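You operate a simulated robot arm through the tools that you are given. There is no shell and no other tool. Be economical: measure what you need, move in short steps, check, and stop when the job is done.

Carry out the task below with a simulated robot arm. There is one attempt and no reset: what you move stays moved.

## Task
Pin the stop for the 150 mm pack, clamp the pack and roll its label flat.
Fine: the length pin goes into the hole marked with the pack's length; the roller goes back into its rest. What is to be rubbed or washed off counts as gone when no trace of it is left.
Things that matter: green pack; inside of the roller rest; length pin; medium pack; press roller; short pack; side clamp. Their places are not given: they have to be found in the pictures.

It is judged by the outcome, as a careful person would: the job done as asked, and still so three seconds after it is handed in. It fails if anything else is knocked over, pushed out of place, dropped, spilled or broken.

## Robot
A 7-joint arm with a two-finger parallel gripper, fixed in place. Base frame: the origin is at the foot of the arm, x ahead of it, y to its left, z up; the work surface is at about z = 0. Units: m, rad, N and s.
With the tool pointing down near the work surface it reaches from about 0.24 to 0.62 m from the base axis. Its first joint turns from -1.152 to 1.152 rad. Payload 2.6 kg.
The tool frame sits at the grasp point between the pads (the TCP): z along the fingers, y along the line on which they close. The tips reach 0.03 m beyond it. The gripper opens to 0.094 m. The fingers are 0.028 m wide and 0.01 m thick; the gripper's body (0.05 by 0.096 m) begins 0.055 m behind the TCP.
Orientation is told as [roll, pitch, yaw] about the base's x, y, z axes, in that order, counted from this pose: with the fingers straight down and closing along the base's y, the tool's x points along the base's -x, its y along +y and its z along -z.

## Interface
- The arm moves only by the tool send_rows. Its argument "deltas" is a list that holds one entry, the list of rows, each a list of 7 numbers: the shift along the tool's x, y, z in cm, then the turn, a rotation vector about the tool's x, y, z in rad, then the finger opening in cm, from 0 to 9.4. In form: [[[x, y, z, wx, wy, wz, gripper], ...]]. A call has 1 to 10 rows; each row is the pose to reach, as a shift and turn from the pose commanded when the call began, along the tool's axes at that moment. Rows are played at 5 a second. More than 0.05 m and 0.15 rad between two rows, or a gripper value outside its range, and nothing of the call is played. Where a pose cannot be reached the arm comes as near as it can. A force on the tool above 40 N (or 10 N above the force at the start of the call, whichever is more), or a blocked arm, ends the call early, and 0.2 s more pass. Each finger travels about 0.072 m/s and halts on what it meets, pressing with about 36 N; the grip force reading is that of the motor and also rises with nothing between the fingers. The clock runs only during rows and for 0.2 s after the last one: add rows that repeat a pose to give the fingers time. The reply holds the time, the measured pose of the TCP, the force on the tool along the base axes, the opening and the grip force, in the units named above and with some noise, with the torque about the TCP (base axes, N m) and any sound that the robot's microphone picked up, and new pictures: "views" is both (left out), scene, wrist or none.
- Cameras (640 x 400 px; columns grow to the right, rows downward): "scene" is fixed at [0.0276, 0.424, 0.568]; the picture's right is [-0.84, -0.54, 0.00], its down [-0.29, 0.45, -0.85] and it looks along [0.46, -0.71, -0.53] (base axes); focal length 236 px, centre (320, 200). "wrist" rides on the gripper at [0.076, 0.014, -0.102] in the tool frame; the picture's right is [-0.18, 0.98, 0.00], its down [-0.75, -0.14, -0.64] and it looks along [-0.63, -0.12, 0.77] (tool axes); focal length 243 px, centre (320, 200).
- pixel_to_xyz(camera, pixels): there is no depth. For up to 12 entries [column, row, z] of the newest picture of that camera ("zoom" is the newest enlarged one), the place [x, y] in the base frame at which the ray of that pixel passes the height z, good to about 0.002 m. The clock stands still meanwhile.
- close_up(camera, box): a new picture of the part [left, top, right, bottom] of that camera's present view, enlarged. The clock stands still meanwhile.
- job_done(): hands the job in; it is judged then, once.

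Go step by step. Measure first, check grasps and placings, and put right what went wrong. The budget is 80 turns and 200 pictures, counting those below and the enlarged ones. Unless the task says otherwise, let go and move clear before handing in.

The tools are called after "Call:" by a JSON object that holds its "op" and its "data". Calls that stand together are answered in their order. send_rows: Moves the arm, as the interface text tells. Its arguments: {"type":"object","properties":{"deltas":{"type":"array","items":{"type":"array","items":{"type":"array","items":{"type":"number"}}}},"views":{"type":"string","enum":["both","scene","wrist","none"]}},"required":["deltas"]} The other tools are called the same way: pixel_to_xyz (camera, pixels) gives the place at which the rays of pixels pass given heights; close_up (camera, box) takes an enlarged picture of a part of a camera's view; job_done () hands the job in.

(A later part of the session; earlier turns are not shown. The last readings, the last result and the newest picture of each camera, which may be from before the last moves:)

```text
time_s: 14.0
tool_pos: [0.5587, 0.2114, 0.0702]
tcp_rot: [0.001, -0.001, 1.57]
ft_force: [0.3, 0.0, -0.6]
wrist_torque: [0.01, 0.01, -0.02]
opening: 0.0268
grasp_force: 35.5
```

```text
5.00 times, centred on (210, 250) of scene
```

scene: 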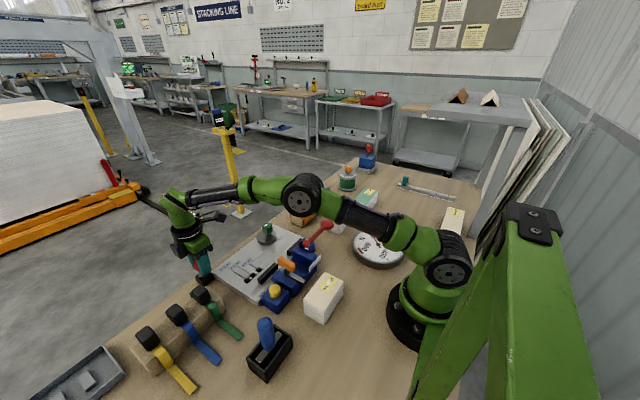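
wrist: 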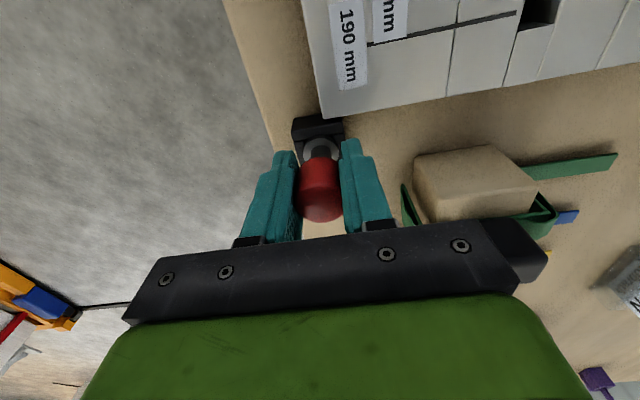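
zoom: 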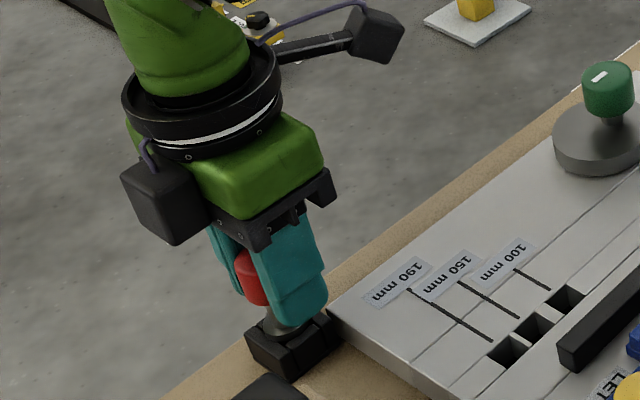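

Gripped at 27 mm. Lift straight up and check.

Call:
{"op": "send_rows", "data": {"deltas": [[[0, 0, -1, 0, 0, 0, 1.5], [0, 0, -3, 0, 0, 0, 1.5], [0, 0, -6, 0, 0, 0, 1.5], [0, 0, -9, 0, 0, 0, 1.5], [0, 0, -11, 0, 0, 0, 1.5]]]}}

Call:
{"op": "close_up", "data": {"camera": "scene", "box": [150, 180, 270, 290]}}

Call:
{"op": "close_up", "data": {"camera": "wrist", "box": [260, 80, 400, 230]}}

```text
time_s: 15.2
tool_pos: [0.559, 0.2132, 0.1803]
tcp_rot: [0.0, -0.001, 1.572]
ft_force: [0.3, 0.1, -0.2]
wrist_torque: [-0.01, 0.01, -0.02]
opening: 0.0269
grasp_force: 36.1
```

scene: 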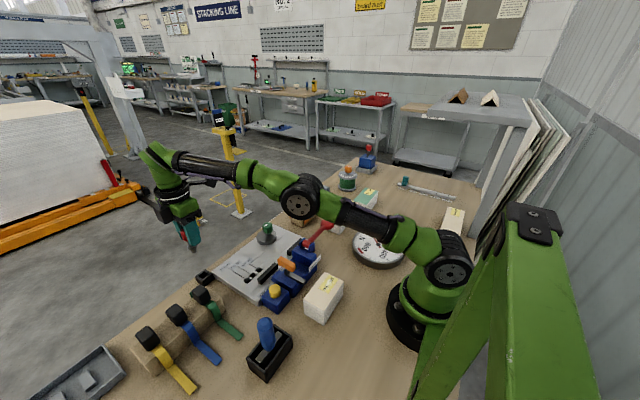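
wrist: 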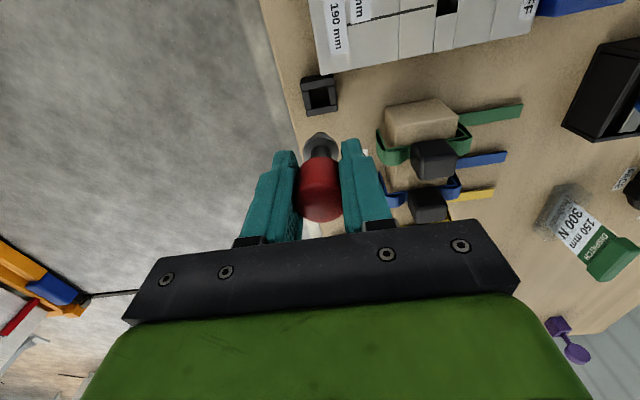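

```text
3.64 times, centred on (210, 235) of scene
```

zoom: 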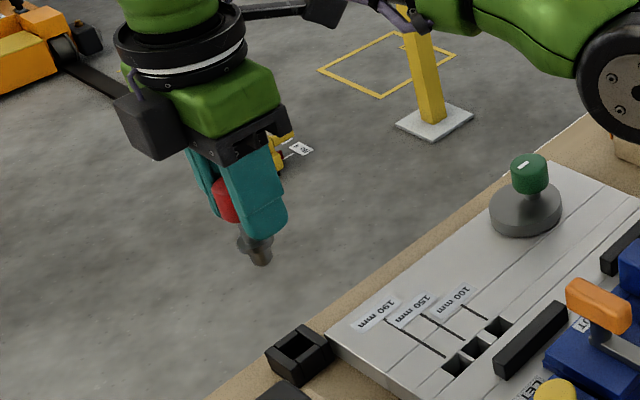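

```text
2.67 times, centred on (330, 155) of wrist
```

zoom: 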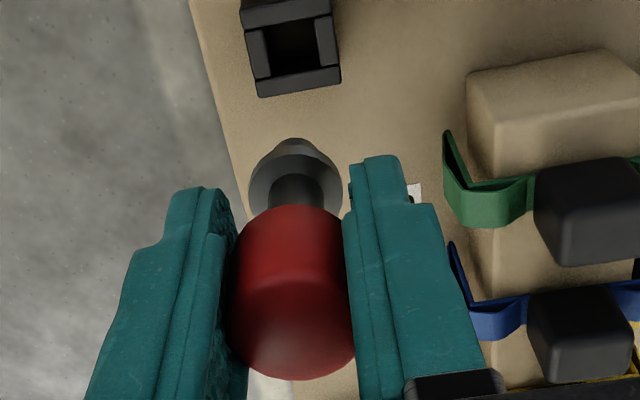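

The pin is held upright with a short peg below the flange. Triangulated 150 mm hole: (0.439, 0.140) with bed top ≈0.022; I'll hover there.

Call:
{"op": "send_rows", "data": {"deltas": [[[2, 3.5, 0, 0, 0, 0, 1.5], [4, 7, 0, 0, 0, 0, 1.5], [6, 10, 0, 0, 0, 0, 1.5], [7.3, 12, 2, 0, 0, 0, 1.5], [7.3, 12, 5, 0, 0, 0, 1.5], [7.3, 12, 6, 0, 0, 0, 1.5], [7.3, 12, 6, 0, 0, 0, 1.5]]]}}

Call:
{"op": "close_up", "data": {"camera": "wrist", "box": [250, 60, 390, 200]}}

Call:
{"op": "close_up", "data": {"camera": "scene", "box": [210, 220, 300, 300]}}

```text
time_s: 16.8
tool_pos: [0.4413, 0.1405, 0.1206]
tcp_rot: [-0.001, 0.001, 1.57]
ft_force: [0.0, -0.5, -1.0]
wrist_torque: [0.0, 0.04, 0.02]
opening: 0.0267
grasp_force: 36.0
```

scene: 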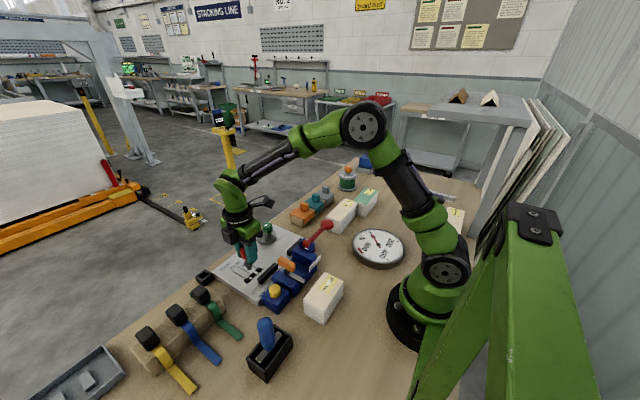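
wrist: 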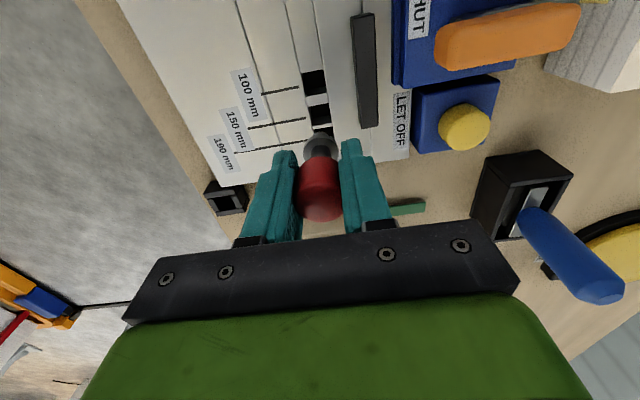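

```text
2.86 times, centred on (320, 130) of wrist
```

zoom: 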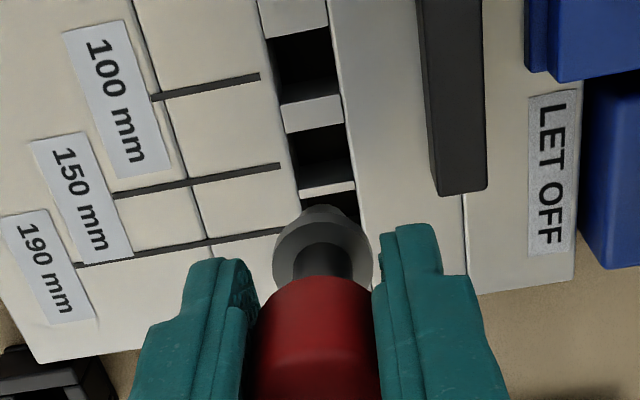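

```text
5.00 times, centred on (255, 260) of scene
```

zoom: 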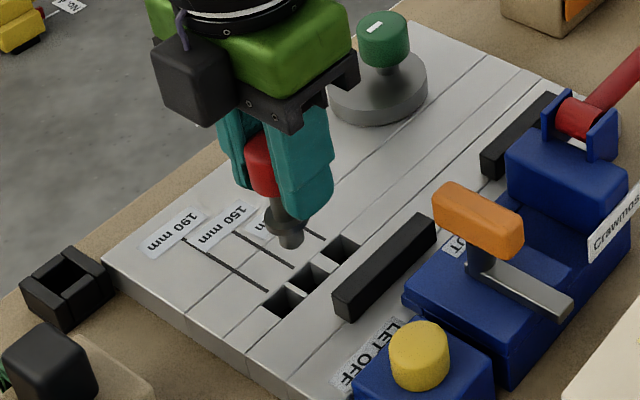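

Call:
{"op": "pixel_to_xyz", "data": {"camera": "wrist", "pixels": [[321, 115, 0.022], [321, 115, 0.015], [308.5, 107, 0.022], [330.5, 102, 0.022], [313, 128, 0.022], [332, 123, 0.022]]}}

Call:
{"op": "pixel_to_xyz", "data": {"camera": "scene", "pixels": [[252.6, 275.4, 0.022], [252.6, 275.4, 0.015], [249, 267.5, 0.06], [249, 267.5, 0.07]]}}

```text
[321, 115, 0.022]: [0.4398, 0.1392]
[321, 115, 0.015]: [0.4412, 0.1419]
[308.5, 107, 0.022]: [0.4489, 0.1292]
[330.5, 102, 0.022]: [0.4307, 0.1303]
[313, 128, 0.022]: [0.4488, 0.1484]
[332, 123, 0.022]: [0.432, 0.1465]
```

```text
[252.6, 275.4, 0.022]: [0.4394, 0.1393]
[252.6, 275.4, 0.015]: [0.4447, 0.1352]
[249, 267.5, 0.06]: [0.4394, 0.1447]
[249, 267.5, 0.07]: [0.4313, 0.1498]
```

Both cameras agree: hole centre (0.4398, 0.1392), 17 mm square, bed top 0.022. Small correction and descend.

Call:
{"op": "send_rows", "data": {"deltas": [[[0.12, 0.13, 1.5, 0, 0, 0, 1.5], [0.12, 0.13, 3, 0, 0, 0, 1.5], [0.12, 0.13, 4, 0, 0, 0, 1.5], [0.12, 0.13, 4.8, 0, 0, 0, 1.5], [0.12, 0.13, 4.8, 0, 0, 0, 1.5]]]}}

Call:
{"op": "close_up", "data": {"camera": "wrist", "box": [250, 60, 390, 200]}}

Call:
{"op": "close_up", "data": {"camera": "scene", "box": [210, 220, 300, 300]}}

```text
time_s: 18.0
tool_pos: [0.4397, 0.1368, 0.0718]
tcp_rot: [0.0, -0.001, 1.57]
ft_force: [0.5, -3.8, -0.8]
wrist_torque: [-0.21, -0.03, 0.03]
opening: 0.0268
grasp_force: 36.1
```

scene: 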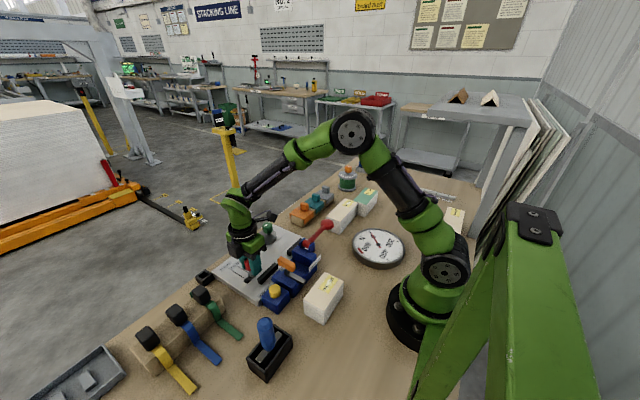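
wrist: 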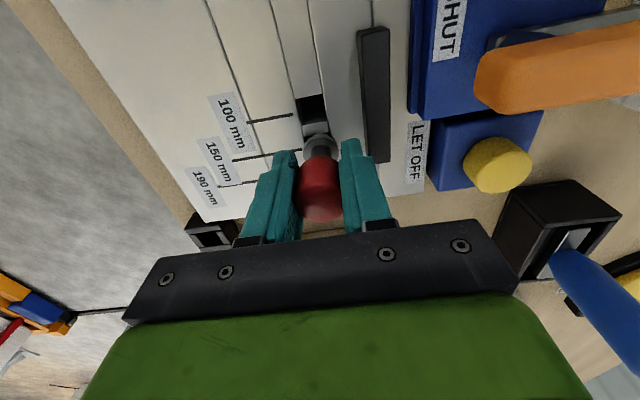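

```text
2.86 times, centred on (320, 130) of wrist
```

zoom: 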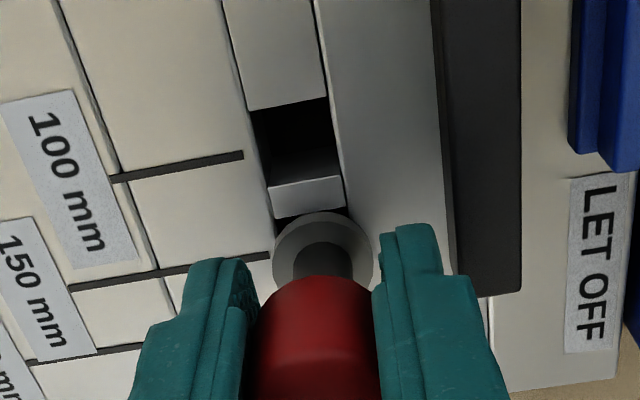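

```text
5.00 times, centred on (255, 260) of scene
```

zoom: 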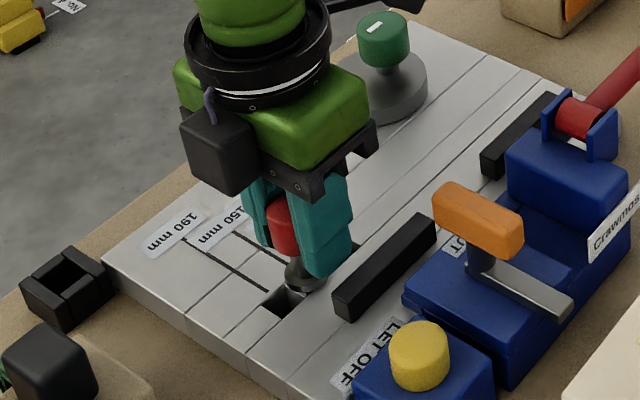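

The peg has entered the 150 mm hole but touches the +y wall (force y -3.8 N). Nudge 2 mm toward -y and continue down.

Call:
{"op": "send_rows", "data": {"deltas": [[[0.2, 0, 0, 0, 0, 0, 1.5], [0.2, 0, 0.5, 0, 0, 0, 1.5], [0.2, 0, 1, 0, 0, 0, 1.5], [0.2, 0, 1.3, 0, 0, 0, 1.5], [0.2, 0, 1.3, 0, 0, 0, 1.5]]]}}

Call:
{"op": "close_up", "data": {"camera": "scene", "box": [210, 220, 300, 300]}}

```text
time_s: 19.2
tool_pos: [0.4416, 0.1373, 0.0616]
tcp_rot: [-0.008, -0.004, 1.571]
ft_force: [3.1, 7.5, 31.2]
wrist_torque: [0.27, 0.0, -0.01]
opening: 0.0269
grasp_force: 35.8
```

scene: 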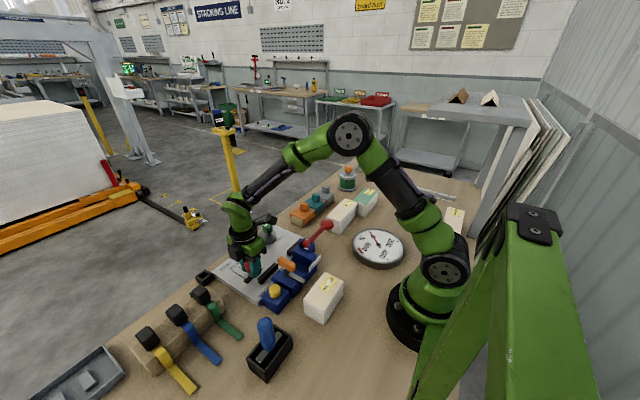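
wrist: 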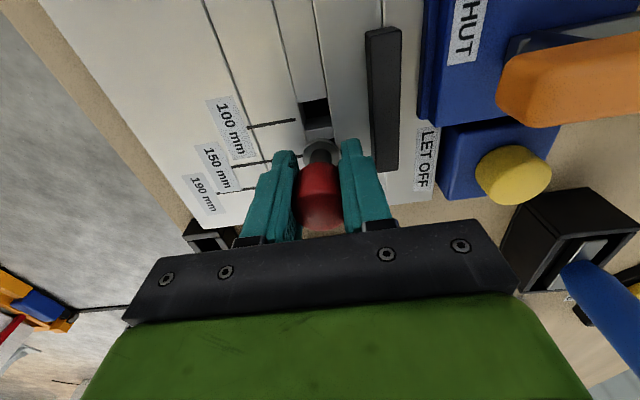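

```text
5.00 times, centred on (255, 260) of scene
```

zoom: 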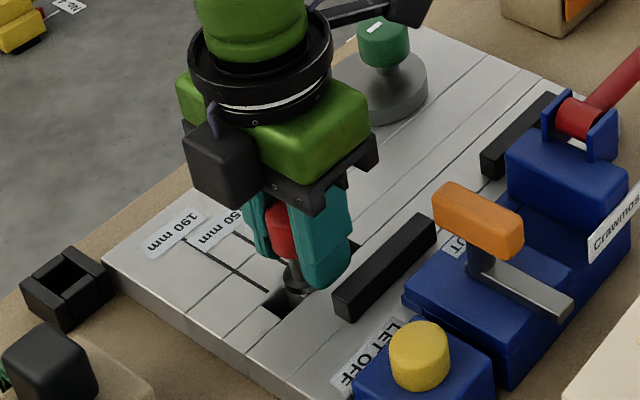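

Force 31 N upward at z 0.0616: seated or nearly so. Let me look closely.

Call:
{"op": "close_up", "data": {"camera": "wrist", "box": [280, 80, 380, 180]}}

Call:
{"op": "close_up", "data": {"camera": "scene", "box": [235, 250, 275, 290]}}

```text
4.00 times, centred on (330, 130) of wrist
```

zoom: 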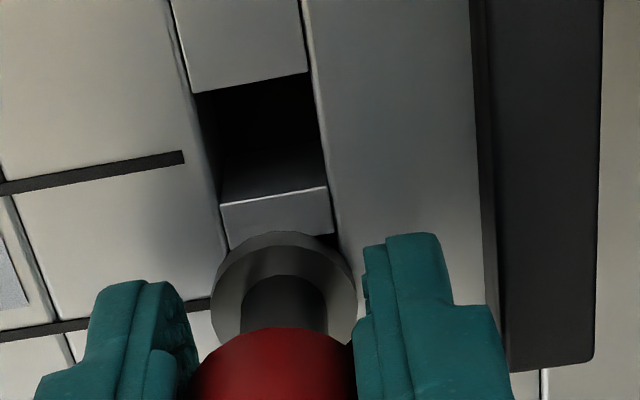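

```text
10.00 times, centred on (255, 270) of scene
```

zoom: 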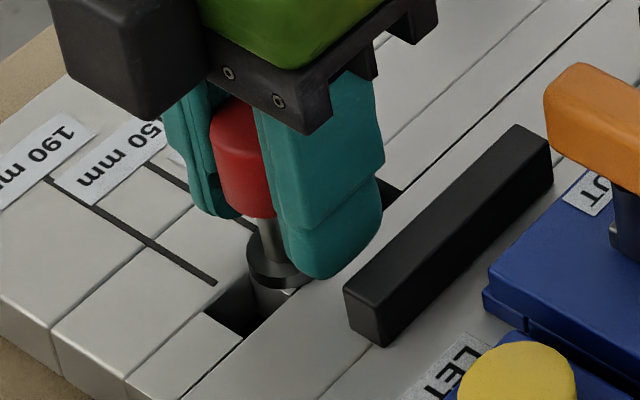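

The peg is well into the hole but the flange seems slightly above the bed, with side force +7.5 N. Ease off, recentre by +1 mm in y, and press again.

Call:
{"op": "send_rows", "data": {"deltas": [[[0, 0, -0.5, 0, 0, 0, 1.5], [-0.12, 0.1, -0.5, 0, 0, 0, 1.5], [-0.12, 0.1, 0, 0, 0, 0, 1.5], [-0.12, 0.1, 0.3, 0, 0, 0, 1.5], [-0.12, 0.1, 0.3, 0, 0, 0, 1.5]]], "views": "none"}}

Call:
{"op": "close_up", "data": {"camera": "scene", "box": [235, 250, 275, 290]}}

```text
time_s: 20.4
tool_pos: [0.4397, 0.1364, 0.058]
tcp_rot: [-0.001, 0.0, 1.568]
ft_force: [-7.1, -7.7, 30.7]
wrist_torque: [0.01, 0.17, 0.06]
opening: 0.0263
grasp_force: 36.1
```

```text
10.00 times, centred on (255, 270) of scene
```

zoom: 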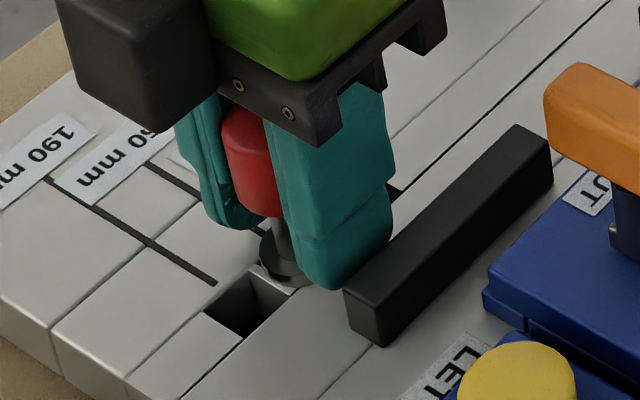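

Now the flange is down on the bed in the 150 hole (190 hole fully clear). Ease off, open slightly (the fence bar is close), and rise.

Call:
{"op": "send_rows", "data": {"deltas": [[[0, 0, -0.25, 0, 0, 0, 1.5], [0, 0, -0.3, 0, 0, 0, 3.2], [0, 0, -0.3, 0, 0, 0, 3.3], [0, 0, -2, 0, 0, 0, 3.3], [0, 0, -5, 0, 0, 0, 3.5], [0, 0, -9, 0, 0, 0, 5], [0, 0, -13, 0, 0, 0, 8]]]}}

Call:
{"op": "close_up", "data": {"camera": "scene", "box": [220, 240, 300, 290]}}

Call:
{"op": "close_up", "data": {"camera": "wrist", "box": [220, 60, 420, 190]}}

```text
time_s: 22.0
tool_pos: [0.4375, 0.1372, 0.1869]
tcp_rot: [-0.001, -0.001, 1.567]
ft_force: [-0.5, 0.8, -0.9]
wrist_torque: [0.01, 0.05, 0.01]
opening: 0.0799
grasp_force: 0.0
```

scene: 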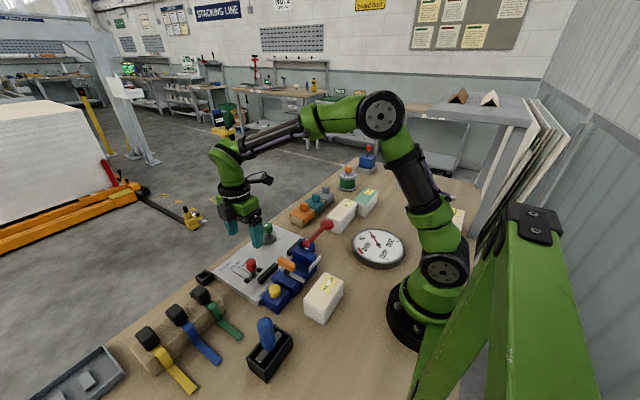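
wrist: 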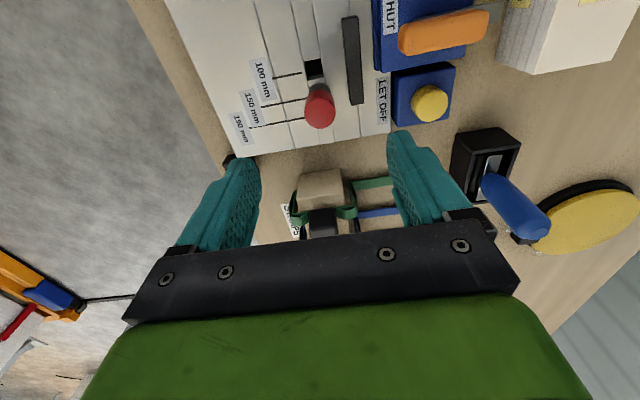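

```text
8.00 times, centred on (260, 265) of scene
```

zoom: 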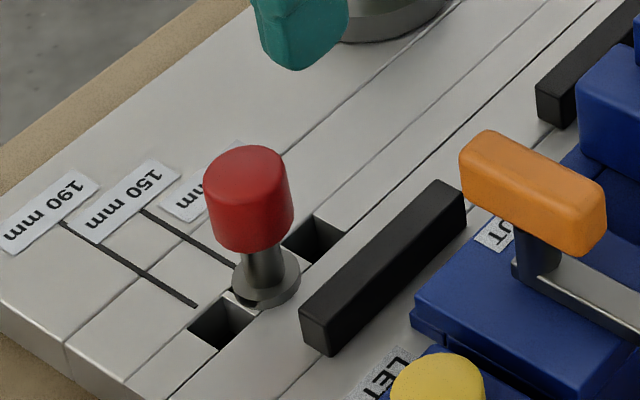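

```text
3.08 times, centred on (320, 125) of wrist
```

zoom: 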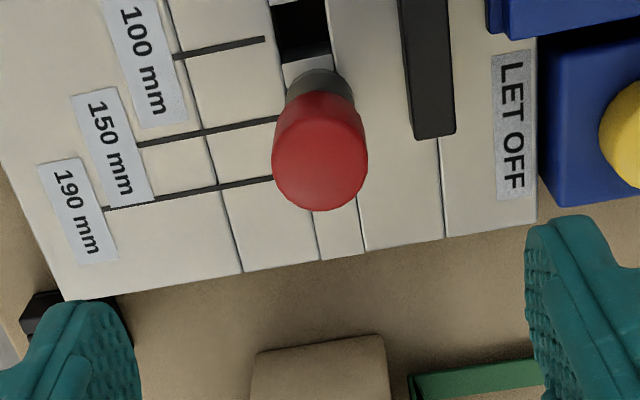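

The pin stands upright in the 150 mm hole. Now move over to the 150 mm pack.

Call:
{"op": "send_rows", "data": {"deltas": [[[4, 0.6, -2, 0, 0, 0, 9.4], [8, 1.2, -3, 0, 0, 0, 9.4], [12, 1.8, -3, 0, 0, 0, 9.4], [16, 2.4, -3, 0, 0, 0, 9.4], [20, 3, -3, 0, 0, 0, 9.4], [24, 3.6, -3, 0, 0, 0, 9.4], [28, 4.2, -3, 0, 0, 0, 9.4], [32, 4.8, -3, 0, 0, 0, 9.4], [36, 5.4, -3, 0, 0, 0, 9.4], [39, 5.7, -3, 0, 0, 0, 9.4]]], "views": "wrist"}}

Call:
{"op": "close_up", "data": {"camera": "wrist", "box": [220, 40, 460, 200]}}

```text
time_s: 24.2
tool_pos: [0.3804, -0.2549, 0.2156]
tcp_rot: [-0.001, 0.0, 1.569]
ft_force: [0.1, -0.7, 0.4]
wrist_torque: [-0.01, -0.01, -0.01]
opening: 0.0939
grasp_force: 0.0
```

wrist: 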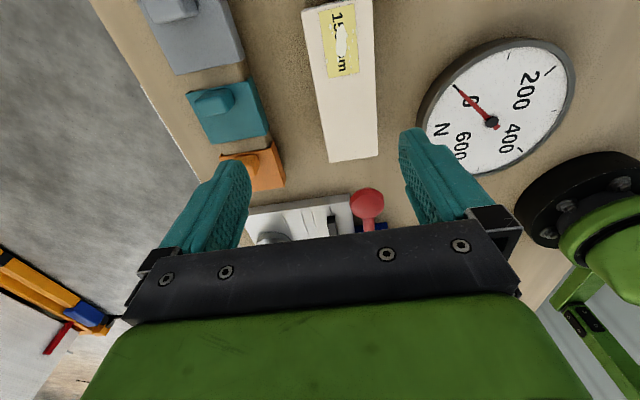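

```text
2.50 times, centred on (340, 120) of wrist
```

zoom: 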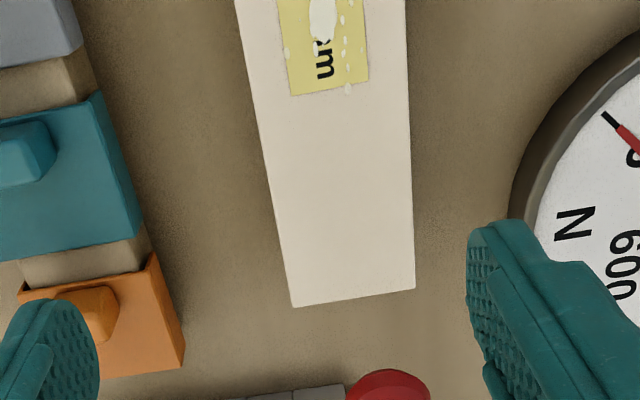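

Call:
{"op": "pixel_to_xyz", "data": {"camera": "wrist", "pixels": [[378, 156, 0.05], [378, 156, 0.06], [378, 156, 0.07], [329, 162, 0.05], [329, 162, 0.06], [329, 162, 0.07], [302, 10, 0.06], [373, 10, 0.06]]}}

Call:
{"op": "pixel_to_xyz", "data": {"camera": "scene", "pixels": [[339.9, 221.3, 0.05], [339.9, 221.3, 0.06], [339.9, 221.3, 0.07], [326.4, 216.4, 0.05], [326.4, 216.4, 0.06], [344.8, 198.9, 0.05], [344.8, 198.9, 0.06], [357.4, 202.4, 0.05], [357.4, 202.4, 0.06], [339.5, 232.5, 0], [324.5, 227, 0]]}}

```text
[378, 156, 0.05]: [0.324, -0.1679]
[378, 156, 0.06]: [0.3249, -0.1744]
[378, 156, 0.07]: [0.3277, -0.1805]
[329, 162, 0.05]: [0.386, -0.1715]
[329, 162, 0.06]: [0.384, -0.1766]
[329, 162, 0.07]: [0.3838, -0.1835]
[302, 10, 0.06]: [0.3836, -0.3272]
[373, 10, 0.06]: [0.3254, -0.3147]
```

```text
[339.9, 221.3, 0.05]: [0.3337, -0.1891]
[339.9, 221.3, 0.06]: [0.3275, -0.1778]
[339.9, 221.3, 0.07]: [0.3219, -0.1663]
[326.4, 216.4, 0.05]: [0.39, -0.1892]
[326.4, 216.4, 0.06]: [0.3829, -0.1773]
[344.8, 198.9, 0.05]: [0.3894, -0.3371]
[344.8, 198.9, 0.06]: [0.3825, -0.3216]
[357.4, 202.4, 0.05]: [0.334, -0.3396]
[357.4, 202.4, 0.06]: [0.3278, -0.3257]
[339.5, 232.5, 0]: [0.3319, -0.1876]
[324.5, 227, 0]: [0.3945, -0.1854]
```

Pack measured: x 0.326–0.383, y −0.176…−0.325, top z 0.060 (57×149 mm). The fence gap (y 0.022–0.078) fits a finger at the pack centre. I'll also measure the bar, then hover for the grasp.

Call:
{"op": "pixel_to_xyz", "data": {"camera": "scene", "pixels": [[257.8, 281.9, 0.022], [257.5, 278.5, 0.035], [257.5, 278.5, 0.04], [257.5, 278.5, 0.045]]}}

Call:
{"op": "send_rows", "data": {"deltas": [[[-0.2, 1.3, 3, 0, 0, 0, 8.4], [-0.44, 2.54, 6, 0, 0, 0, 8.4], [-0.44, 2.54, 9.5, 0, 0, 0, 8.4], [-0.44, 2.54, 9.5, 0, 0, 0, 8.4]]]}}

Call:
{"op": "close_up", "data": {"camera": "wrist", "box": [200, 60, 440, 220]}}

```text
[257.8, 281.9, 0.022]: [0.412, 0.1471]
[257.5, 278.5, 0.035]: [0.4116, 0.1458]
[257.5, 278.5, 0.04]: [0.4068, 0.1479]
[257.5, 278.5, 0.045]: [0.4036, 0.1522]
```

```text
time_s: 25.2
tool_pos: [0.356, -0.2487, 0.1202]
tcp_rot: [-0.001, 0.0, 1.568]
ft_force: [-0.4, -0.1, -0.8]
wrist_torque: [-0.01, 0.0, 0.01]
opening: 0.0839
grasp_force: 0.0
```

scene: 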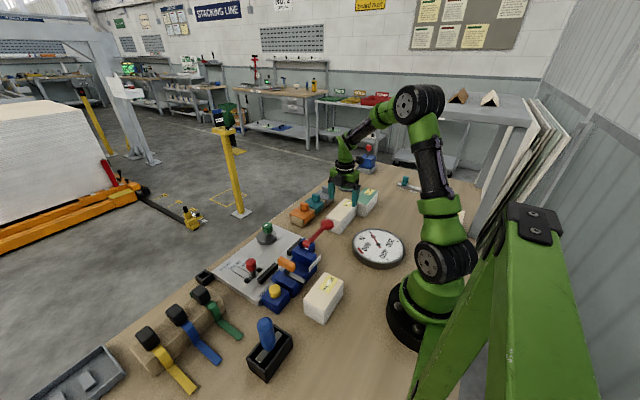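
wrist: 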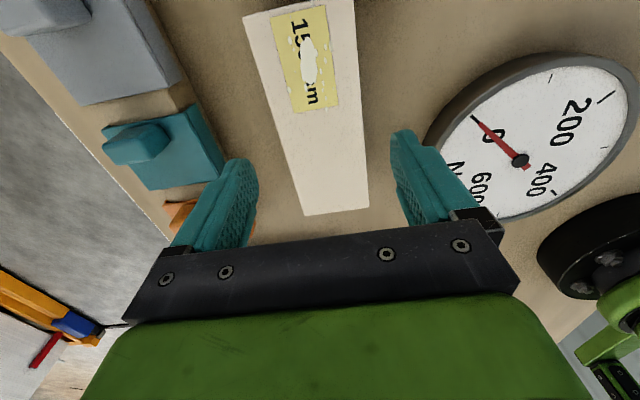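

```text
2.50 times, centred on (320, 140) of wrist
```

zoom: 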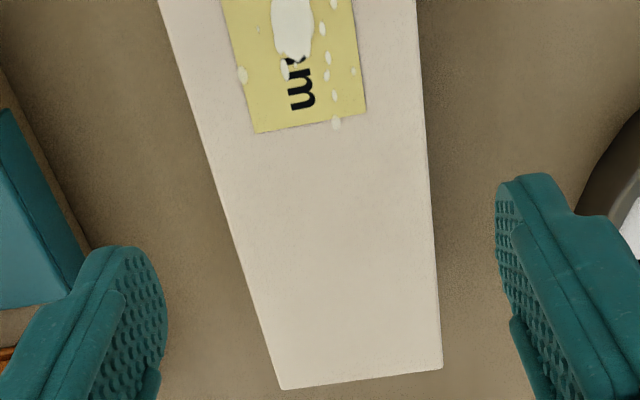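

Pack is centred between the fingers. Descend to z 0.045 and close.

Call:
{"op": "send_rows", "data": {"deltas": [[[0.15, 0, 2.5, 0, 0, 0, 8.4], [0.15, 0, 5, 0, 0, 0, 8.4], [0.15, 0, 7.5, 0, 0, 0, 8.4], [0.15, 0, 7.5, 0, 0, 0, 6.5], [0.15, 0, 7.5, 0, 0, 0, 4.5], [0.15, 0, 7.5, 0, 0, 0, 4.5], [0.15, 0, 7.5, 0, 0, 0, 4.5]]]}}

Call:
{"op": "close_up", "data": {"camera": "scene", "box": [310, 170, 390, 240]}}

```text
time_s: 26.8
tool_pos: [0.3564, -0.2516, 0.0463]
tcp_rot: [0.0, 0.002, 1.569]
ft_force: [-0.4, 0.0, -0.5]
wrist_torque: [0.0, -0.02, 0.01]
opening: 0.0643
grasp_force: 35.9
```

scene: 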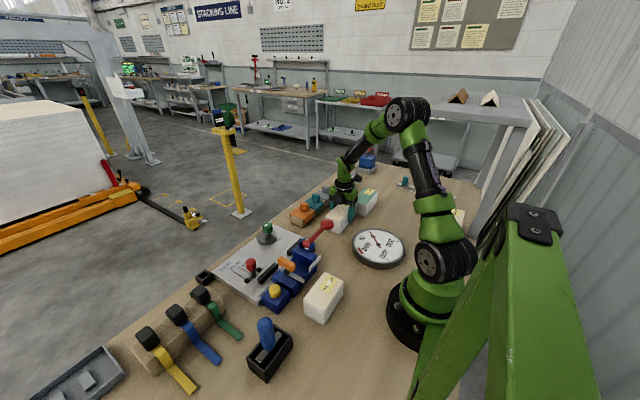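
wrist: 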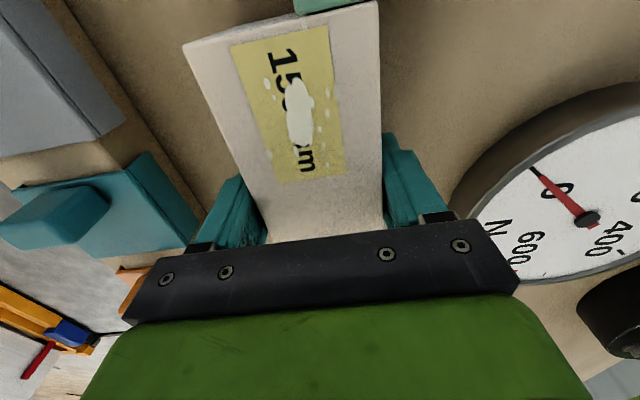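

```text
5.71 times, centred on (350, 205) of scene
```

zoom: 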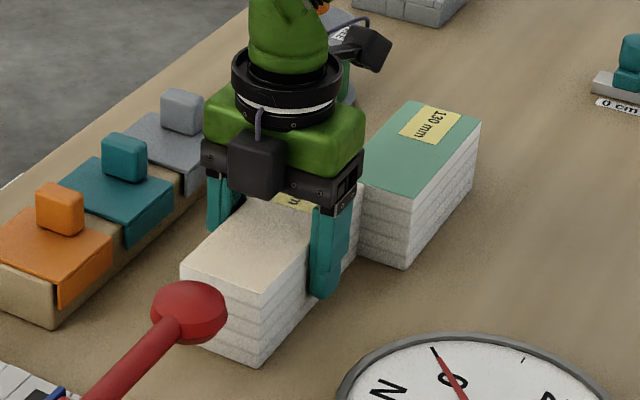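

Gripped at 64 mm width. Lift and carry over the bed.

Call:
{"op": "send_rows", "data": {"deltas": [[[0, 0, -1, 0, 0, 0, 4.5], [0, 0, -4, 0, 0, 0, 4.5], [0, 0, -8, 0, 0, 0, 4.5], [-1, -1, -12, 0, 0, 0, 4.5], [-5, -3, -13.5, 0, 0, 0, 4.5], [-9.5, -4.8, -13.5, 0, 0, 0, 4.5], [-14, -6.6, -13.5, 0, 0, 0, 4.5], [-18.5, -8.4, -13.5, 0, 0, 0, 4.5], [-22, -9.1, -13.5, 0, 0, 0, 4.5], [-22, -9.1, -13.5, 0, 0, 0, 4.5]]]}}

```text
time_s: 29.0
tool_pos: [0.4442, -0.0286, 0.1821]
tcp_rot: [0.0, -0.001, 1.569]
ft_force: [-0.7, -0.2, -2.5]
wrist_torque: [-0.02, -0.01, 0.01]
opening: 0.0647
grasp_force: 35.8
```

scene: 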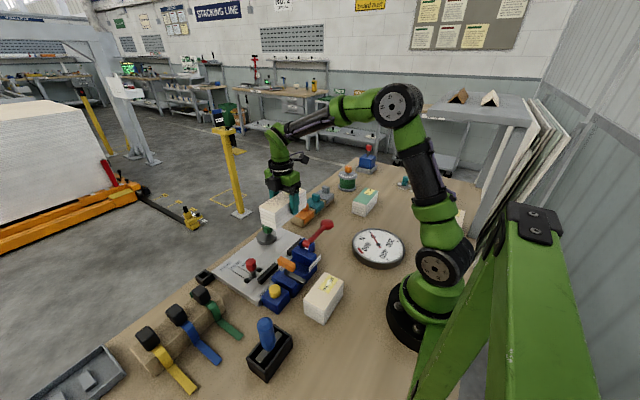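
wrist: 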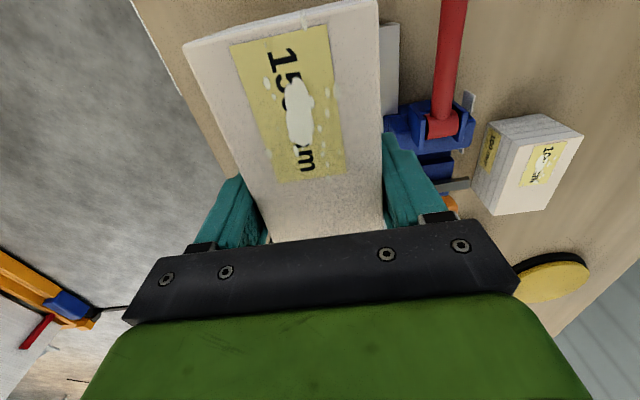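

Pack is held level. Move to y≈0.044 and descend to just above the bed.

Call:
{"op": "send_rows", "data": {"deltas": [[[-3.6, 0, 0, 0, 0, 0, 4.5], [-7.26, -0.1, 0, 0, 0, 0, 4.5], [-7.26, -0.1, 0, 0, 0, 0, 4.5], [-7.26, -0.1, 4, 0, 0, 0, 4.5], [-7.26, -0.1, 7, 0, 0, 0, 4.5], [-7.26, -0.1, 7, 0, 0, 0, 4.5]]]}}

Call:
{"op": "close_up", "data": {"camera": "scene", "box": [220, 200, 330, 290]}}

Call:
{"op": "close_up", "data": {"camera": "wrist", "box": [150, 0, 480, 230]}}

```text
time_s: 30.4
tool_pos: [0.4462, 0.0418, 0.1131]
tcp_rot: [-0.003, -0.001, 1.569]
ft_force: [-0.1, -0.4, -3.8]
wrist_torque: [-0.02, 0.02, 0.0]
opening: 0.064
grasp_force: 36.0
```

scene: 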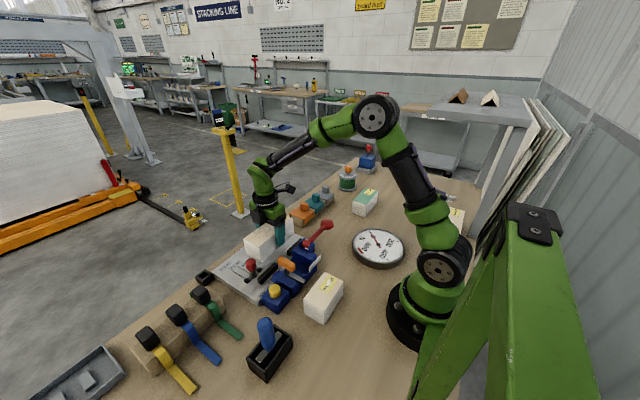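
wrist: 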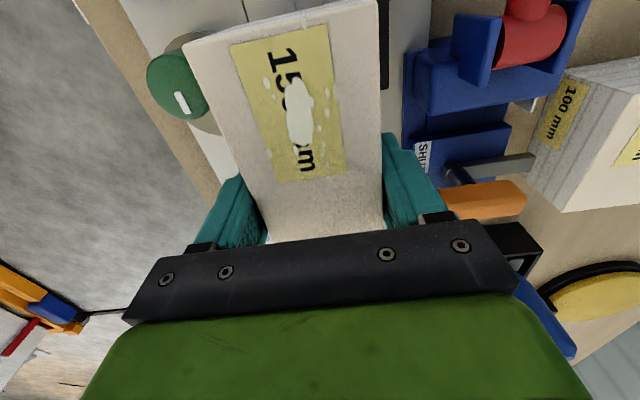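

```text
4.44 times, centred on (275, 245) of scene
```

zoom: 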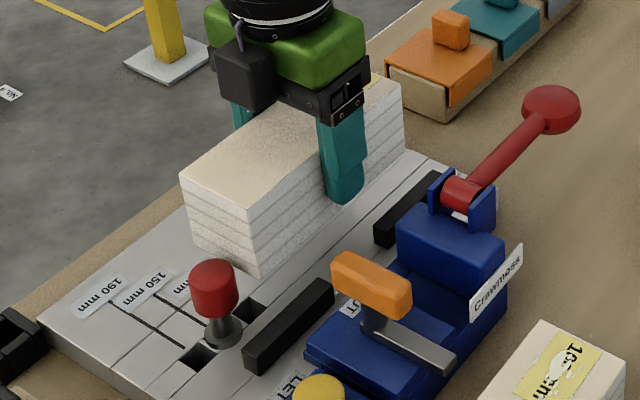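

```text
1.74 times, centred on (315, 115) of wrist
```

zoom: 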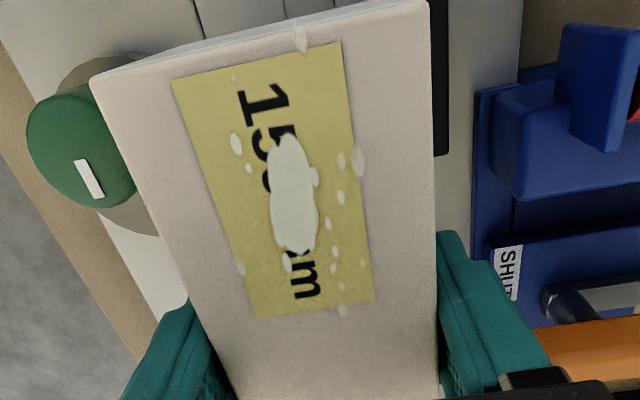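

Alignment looks right: pack clears the pin knob, the fence and the cam. Lower to the bed gently.

Call:
{"op": "send_rows", "data": {"deltas": [[[0, -0.1, 2, 0, 0, 0, 4.5], [0, -0.1, 3.8, 0, 0, 0, 4.5], [0, -0.1, 4.2, 0, 0, 0, 4.5], [0, -0.1, 4.5, 0, 0, 0, 4.5], [0, -0.1, 4.5, 0, 0, 0, 4.5]]]}}

Call:
{"op": "close_up", "data": {"camera": "scene", "box": [220, 200, 330, 290]}}

```text
time_s: 31.6
tool_pos: [0.4473, 0.0432, 0.068]
tcp_rot: [-0.001, 0.0, 1.568]
ft_force: [-7.8, -1.4, 18.3]
wrist_torque: [-0.05, 0.78, 0.06]
opening: 0.0641
grasp_force: 36.3
```

scene: 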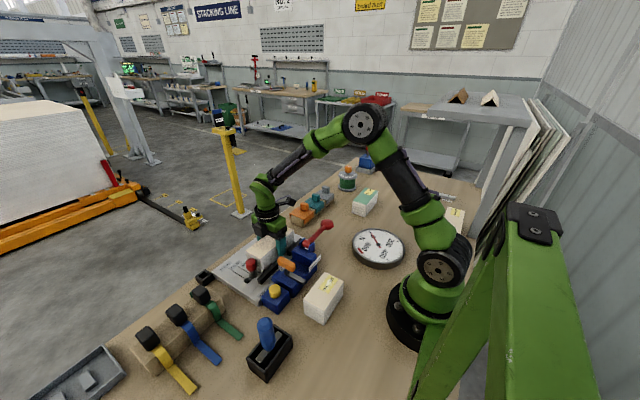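
wrist: 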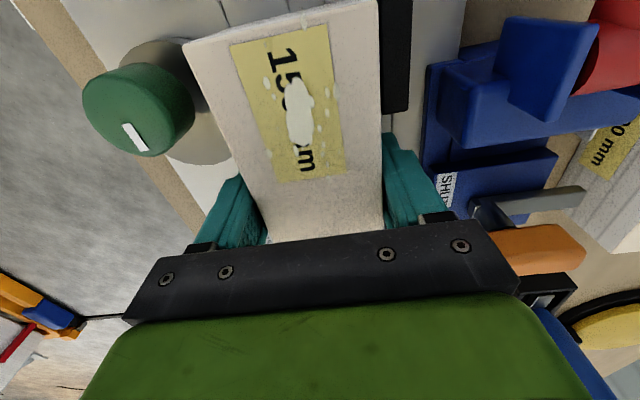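

```text
4.44 times, centred on (275, 245) of scene
```

zoom: 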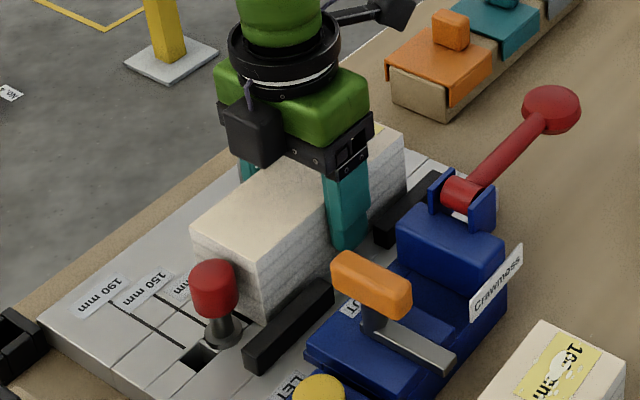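

Bed contact (Fz 18 N) with a small -x push. Lift slightly, shift toward the fence, and then slide toward the pin watching forces.

Call:
{"op": "send_rows", "data": {"deltas": [[[0, 0, -0.25, 0, 0, 0, 4.5], [0, 0.2, -0.25, 0, 0, 0, 4.5], [0, 0.35, -0.2, 0, 0, 0, 4.5], [-0.2, 0.35, -0.15, 0, 0, 0, 4.5], [-0.2, 0.35, -0.15, 0, 0, 0, 4.5]]]}}

Call:
{"op": "close_up", "data": {"camera": "scene", "box": [230, 230, 310, 290]}}

Call:
{"op": "close_up", "data": {"camera": "wrist", "box": [150, 0, 480, 230]}}

```text
time_s: 32.8
tool_pos: [0.4448, 0.0444, 0.0686]
tcp_rot: [0.0, 0.0, 1.568]
ft_force: [0.5, 0.0, -4.3]
wrist_torque: [-0.04, -0.02, -0.01]
opening: 0.0642
grasp_force: 36.2
```

scene: 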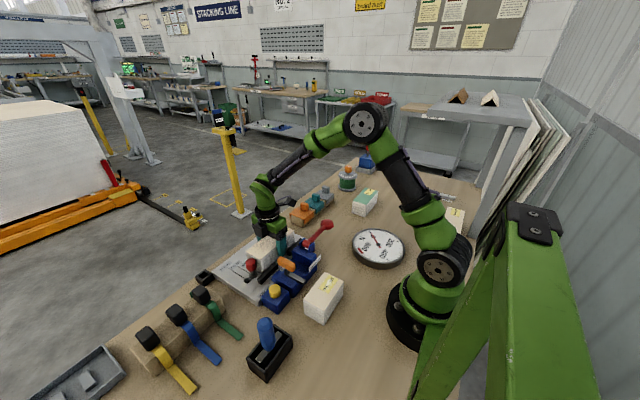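
wrist: 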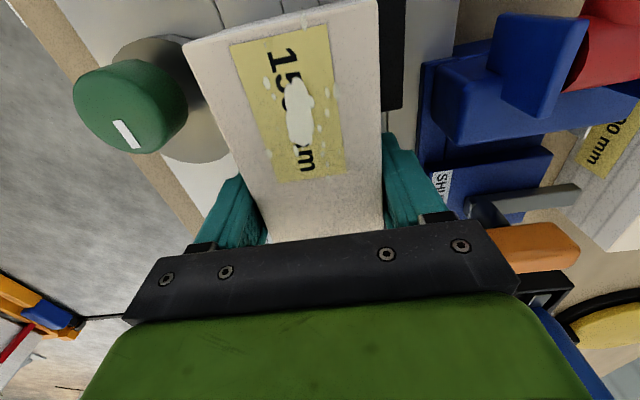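

```text
6.67 times, centred on (270, 260) of scene
```

zoom: 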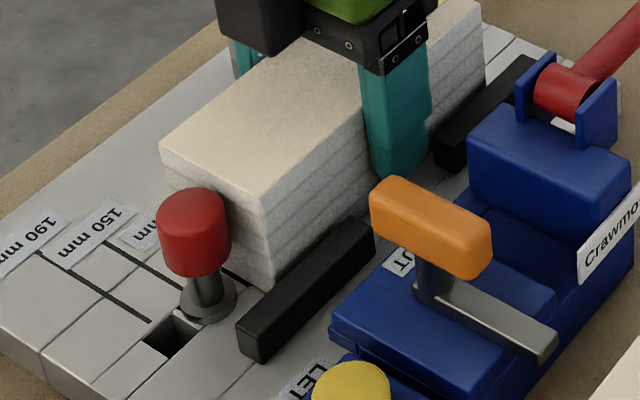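

```text
1.74 times, centred on (315, 115) of wrist
```

zoom: 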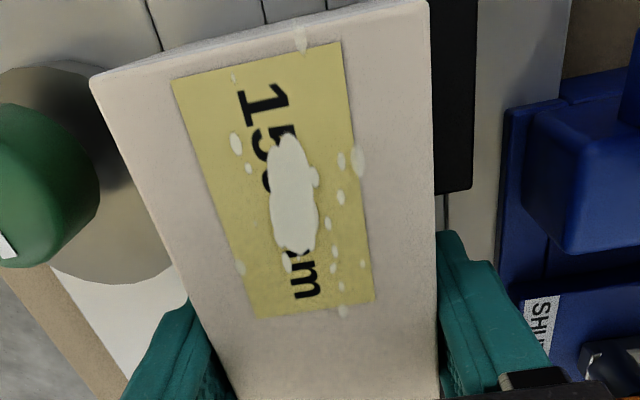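

Pack is hovering a fraction above the bed. Slide toward the fence.

Call:
{"op": "send_rows", "data": {"deltas": [[[0, 0.1, 0, 0, 0, 0, 4.5], [0, 0.2, 0, 0, 0, 0, 4.5], [0, 0.3, 0, 0, 0, 0, 4.5], [0, 0.3, 0, 0, 0, 0, 4.5]]], "views": "none"}}

```text
time_s: 33.8
tool_pos: [0.443, 0.0453, 0.0676]
tcp_rot: [-0.003, -0.002, 1.569]
ft_force: [1.9, 0.1, 0.8]
wrist_torque: [0.06, 0.07, -0.08]
opening: 0.0641
grasp_force: 36.0
```

Call:
{"op": "send_rows", "data": {"deltas": [[[0, 0.1, 0, 0, 0, 0, 4.5], [0, 0.1, 0, 0, 0, 0, 4.5], [-0.1, 0.1, 0, 0, 0, 0, 4.5], [-0.2, 0.1, 0, 0, 0, 0, 4.5], [-0.3, 0.1, 0, 0, 0, 0, 4.5], [-0.3, 0.1, 0, 0, 0, 0, 4.5]]], "views": "none"}}

Call:
{"op": "close_up", "data": {"camera": "scene", "box": [230, 230, 310, 290]}}

```text
time_s: 35.2
tool_pos: [0.4398, 0.0488, 0.0681]
tcp_rot: [-0.001, 0.0, 1.572]
ft_force: [0.4, -2.4, 2.5]
wrist_torque: [-0.18, -0.14, -0.06]
opening: 0.0646
grasp_force: 36.2
```

```text
6.67 times, centred on (270, 260) of scene
```

zoom: 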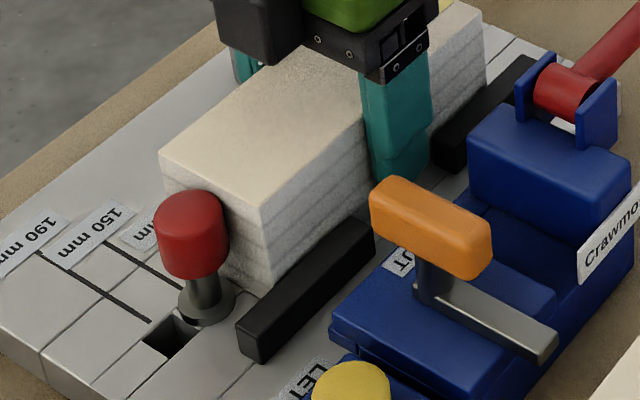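

Call:
{"op": "send_rows", "data": {"deltas": [[[0, 0.1, 0, 0, 0, 0, 4.5], [0, 0.2, 0, 0, 0, 0, 4.5], [0, 0.3, 0, 0, 0, 0, 4.5], [0, 0.3, 0, 0, 0, 0, 4.5]]], "views": "none"}}

Call:
{"op": "close_up", "data": {"camera": "scene", "box": [230, 230, 310, 290]}}

Call:
{"op": "close_up", "data": {"camera": "wrist", "box": [150, 0, 480, 230]}}

```text
time_s: 36.2
tool_pos: [0.4387, 0.0481, 0.0677]
tcp_rot: [-0.004, -0.002, 1.57]
ft_force: [13.4, 3.9, -3.8]
wrist_torque: [-0.03, -0.41, -0.04]
opening: 0.0641
grasp_force: 35.9
```

```text
6.67 times, centred on (270, 260) of scene
```

zoom: 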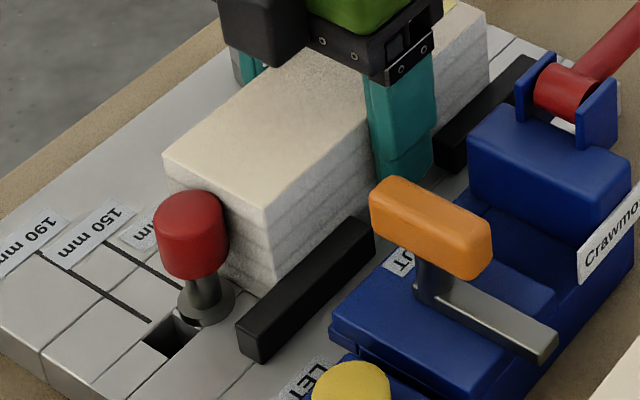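

```text
1.74 times, centred on (315, 115) of wrist
```

zoom: 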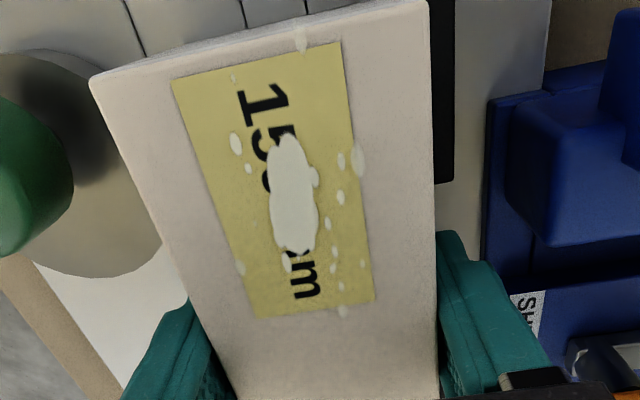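

Fence contact (Fx 13 N). Ease off slightly in x and slide +y until the pin stops it.

Call:
{"op": "send_rows", "data": {"deltas": [[[0, -0.15, 0, 0, 0, 0, 4.5], [-0.1, -0.15, 0, 0, 0, 0, 4.5], [-0.2, -0.15, 0, 0, 0, 0, 4.5], [-0.3, -0.15, 0, 0, 0, 0, 4.5], [-0.3, -0.15, 0, 0, 0, 0, 4.5]]], "views": "none"}}

Call:
{"op": "close_up", "data": {"camera": "scene", "box": [230, 230, 310, 290]}}

```text
time_s: 37.4
tool_pos: [0.4392, 0.0511, 0.0679]
tcp_rot: [0.001, -0.001, 1.57]
ft_force: [3.8, -3.1, -0.4]
wrist_torque: [-0.07, -0.21, 0.25]
opening: 0.0642
grasp_force: 36.0
```

```text
6.67 times, centred on (270, 260) of scene
```

zoom: 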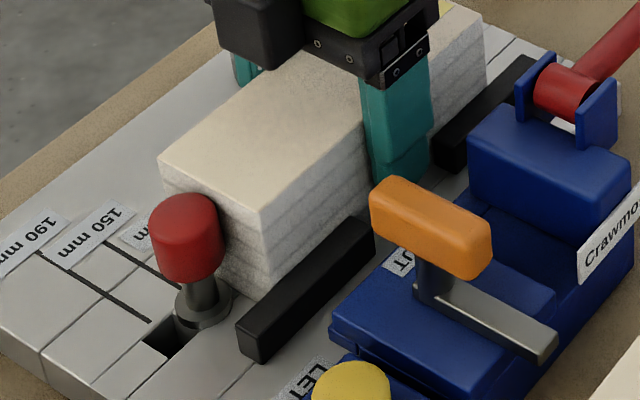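

The pack now touches the pin and moved it within its play; stop, back off 1 mm, release and rise.

Call:
{"op": "send_rows", "data": {"deltas": [[[0.1, 0, 0, 0, 0, 0, 4.5], [0.1, 0, 0.05, 0, 0, 0, 6.4], [0.1, 0, 0.05, 0, 0, 0, 7.4], [0.1, 0, 0.05, 0, 0, 0, 7.6], [0.1, 0, -3, 0, 0, 0, 7.6], [0.1, 0, -7, 0, 0, 0, 7.6], [0.1, 0, -11, 0, 0, 0, 9.4], [0.1, 0, -14, 0, 0, 0, 9.4], [4, 0, -16, 0, 0, 0, 9.4], [8, 0, -16, 0, 0, 0, 9.4]]]}}

Call:
{"op": "close_up", "data": {"camera": "scene", "box": [230, 210, 310, 290]}}

Call:
{"op": "close_up", "data": {"camera": "wrist", "box": [200, 20, 440, 200]}}

```text
time_s: 39.6
tool_pos: [0.4395, -0.0289, 0.2275]
tcp_rot: [-0.002, -0.001, 1.572]
ft_force: [0.0, -0.3, 0.9]
wrist_torque: [0.01, 0.01, -0.02]
opening: 0.0938
grasp_force: 0.0
```

scene: 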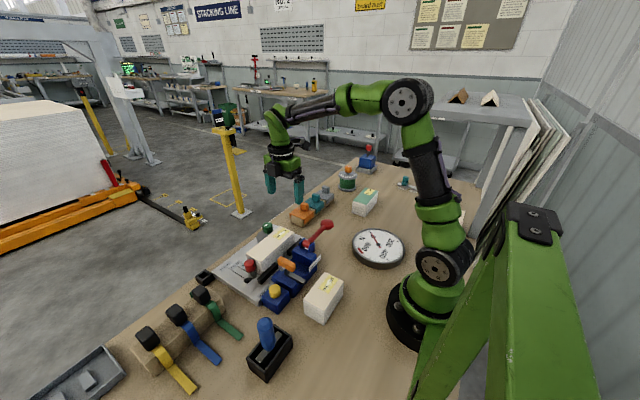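
wrist: 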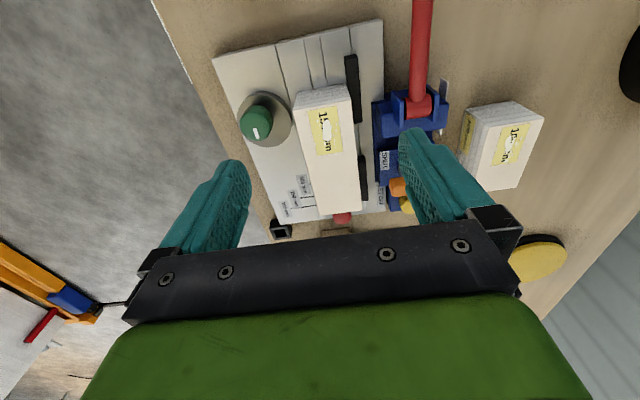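

```text
5.00 times, centred on (270, 250) of scene
```

zoom: 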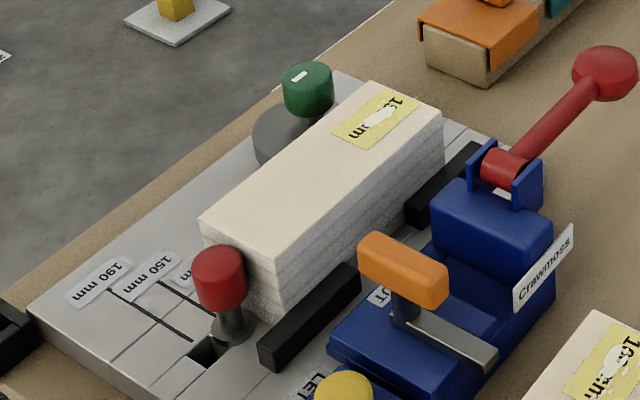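

```text
2.22 times, centred on (320, 110) of wrist
```

zoom: 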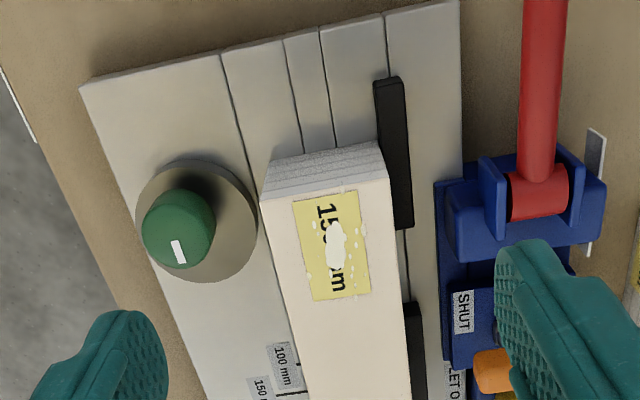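

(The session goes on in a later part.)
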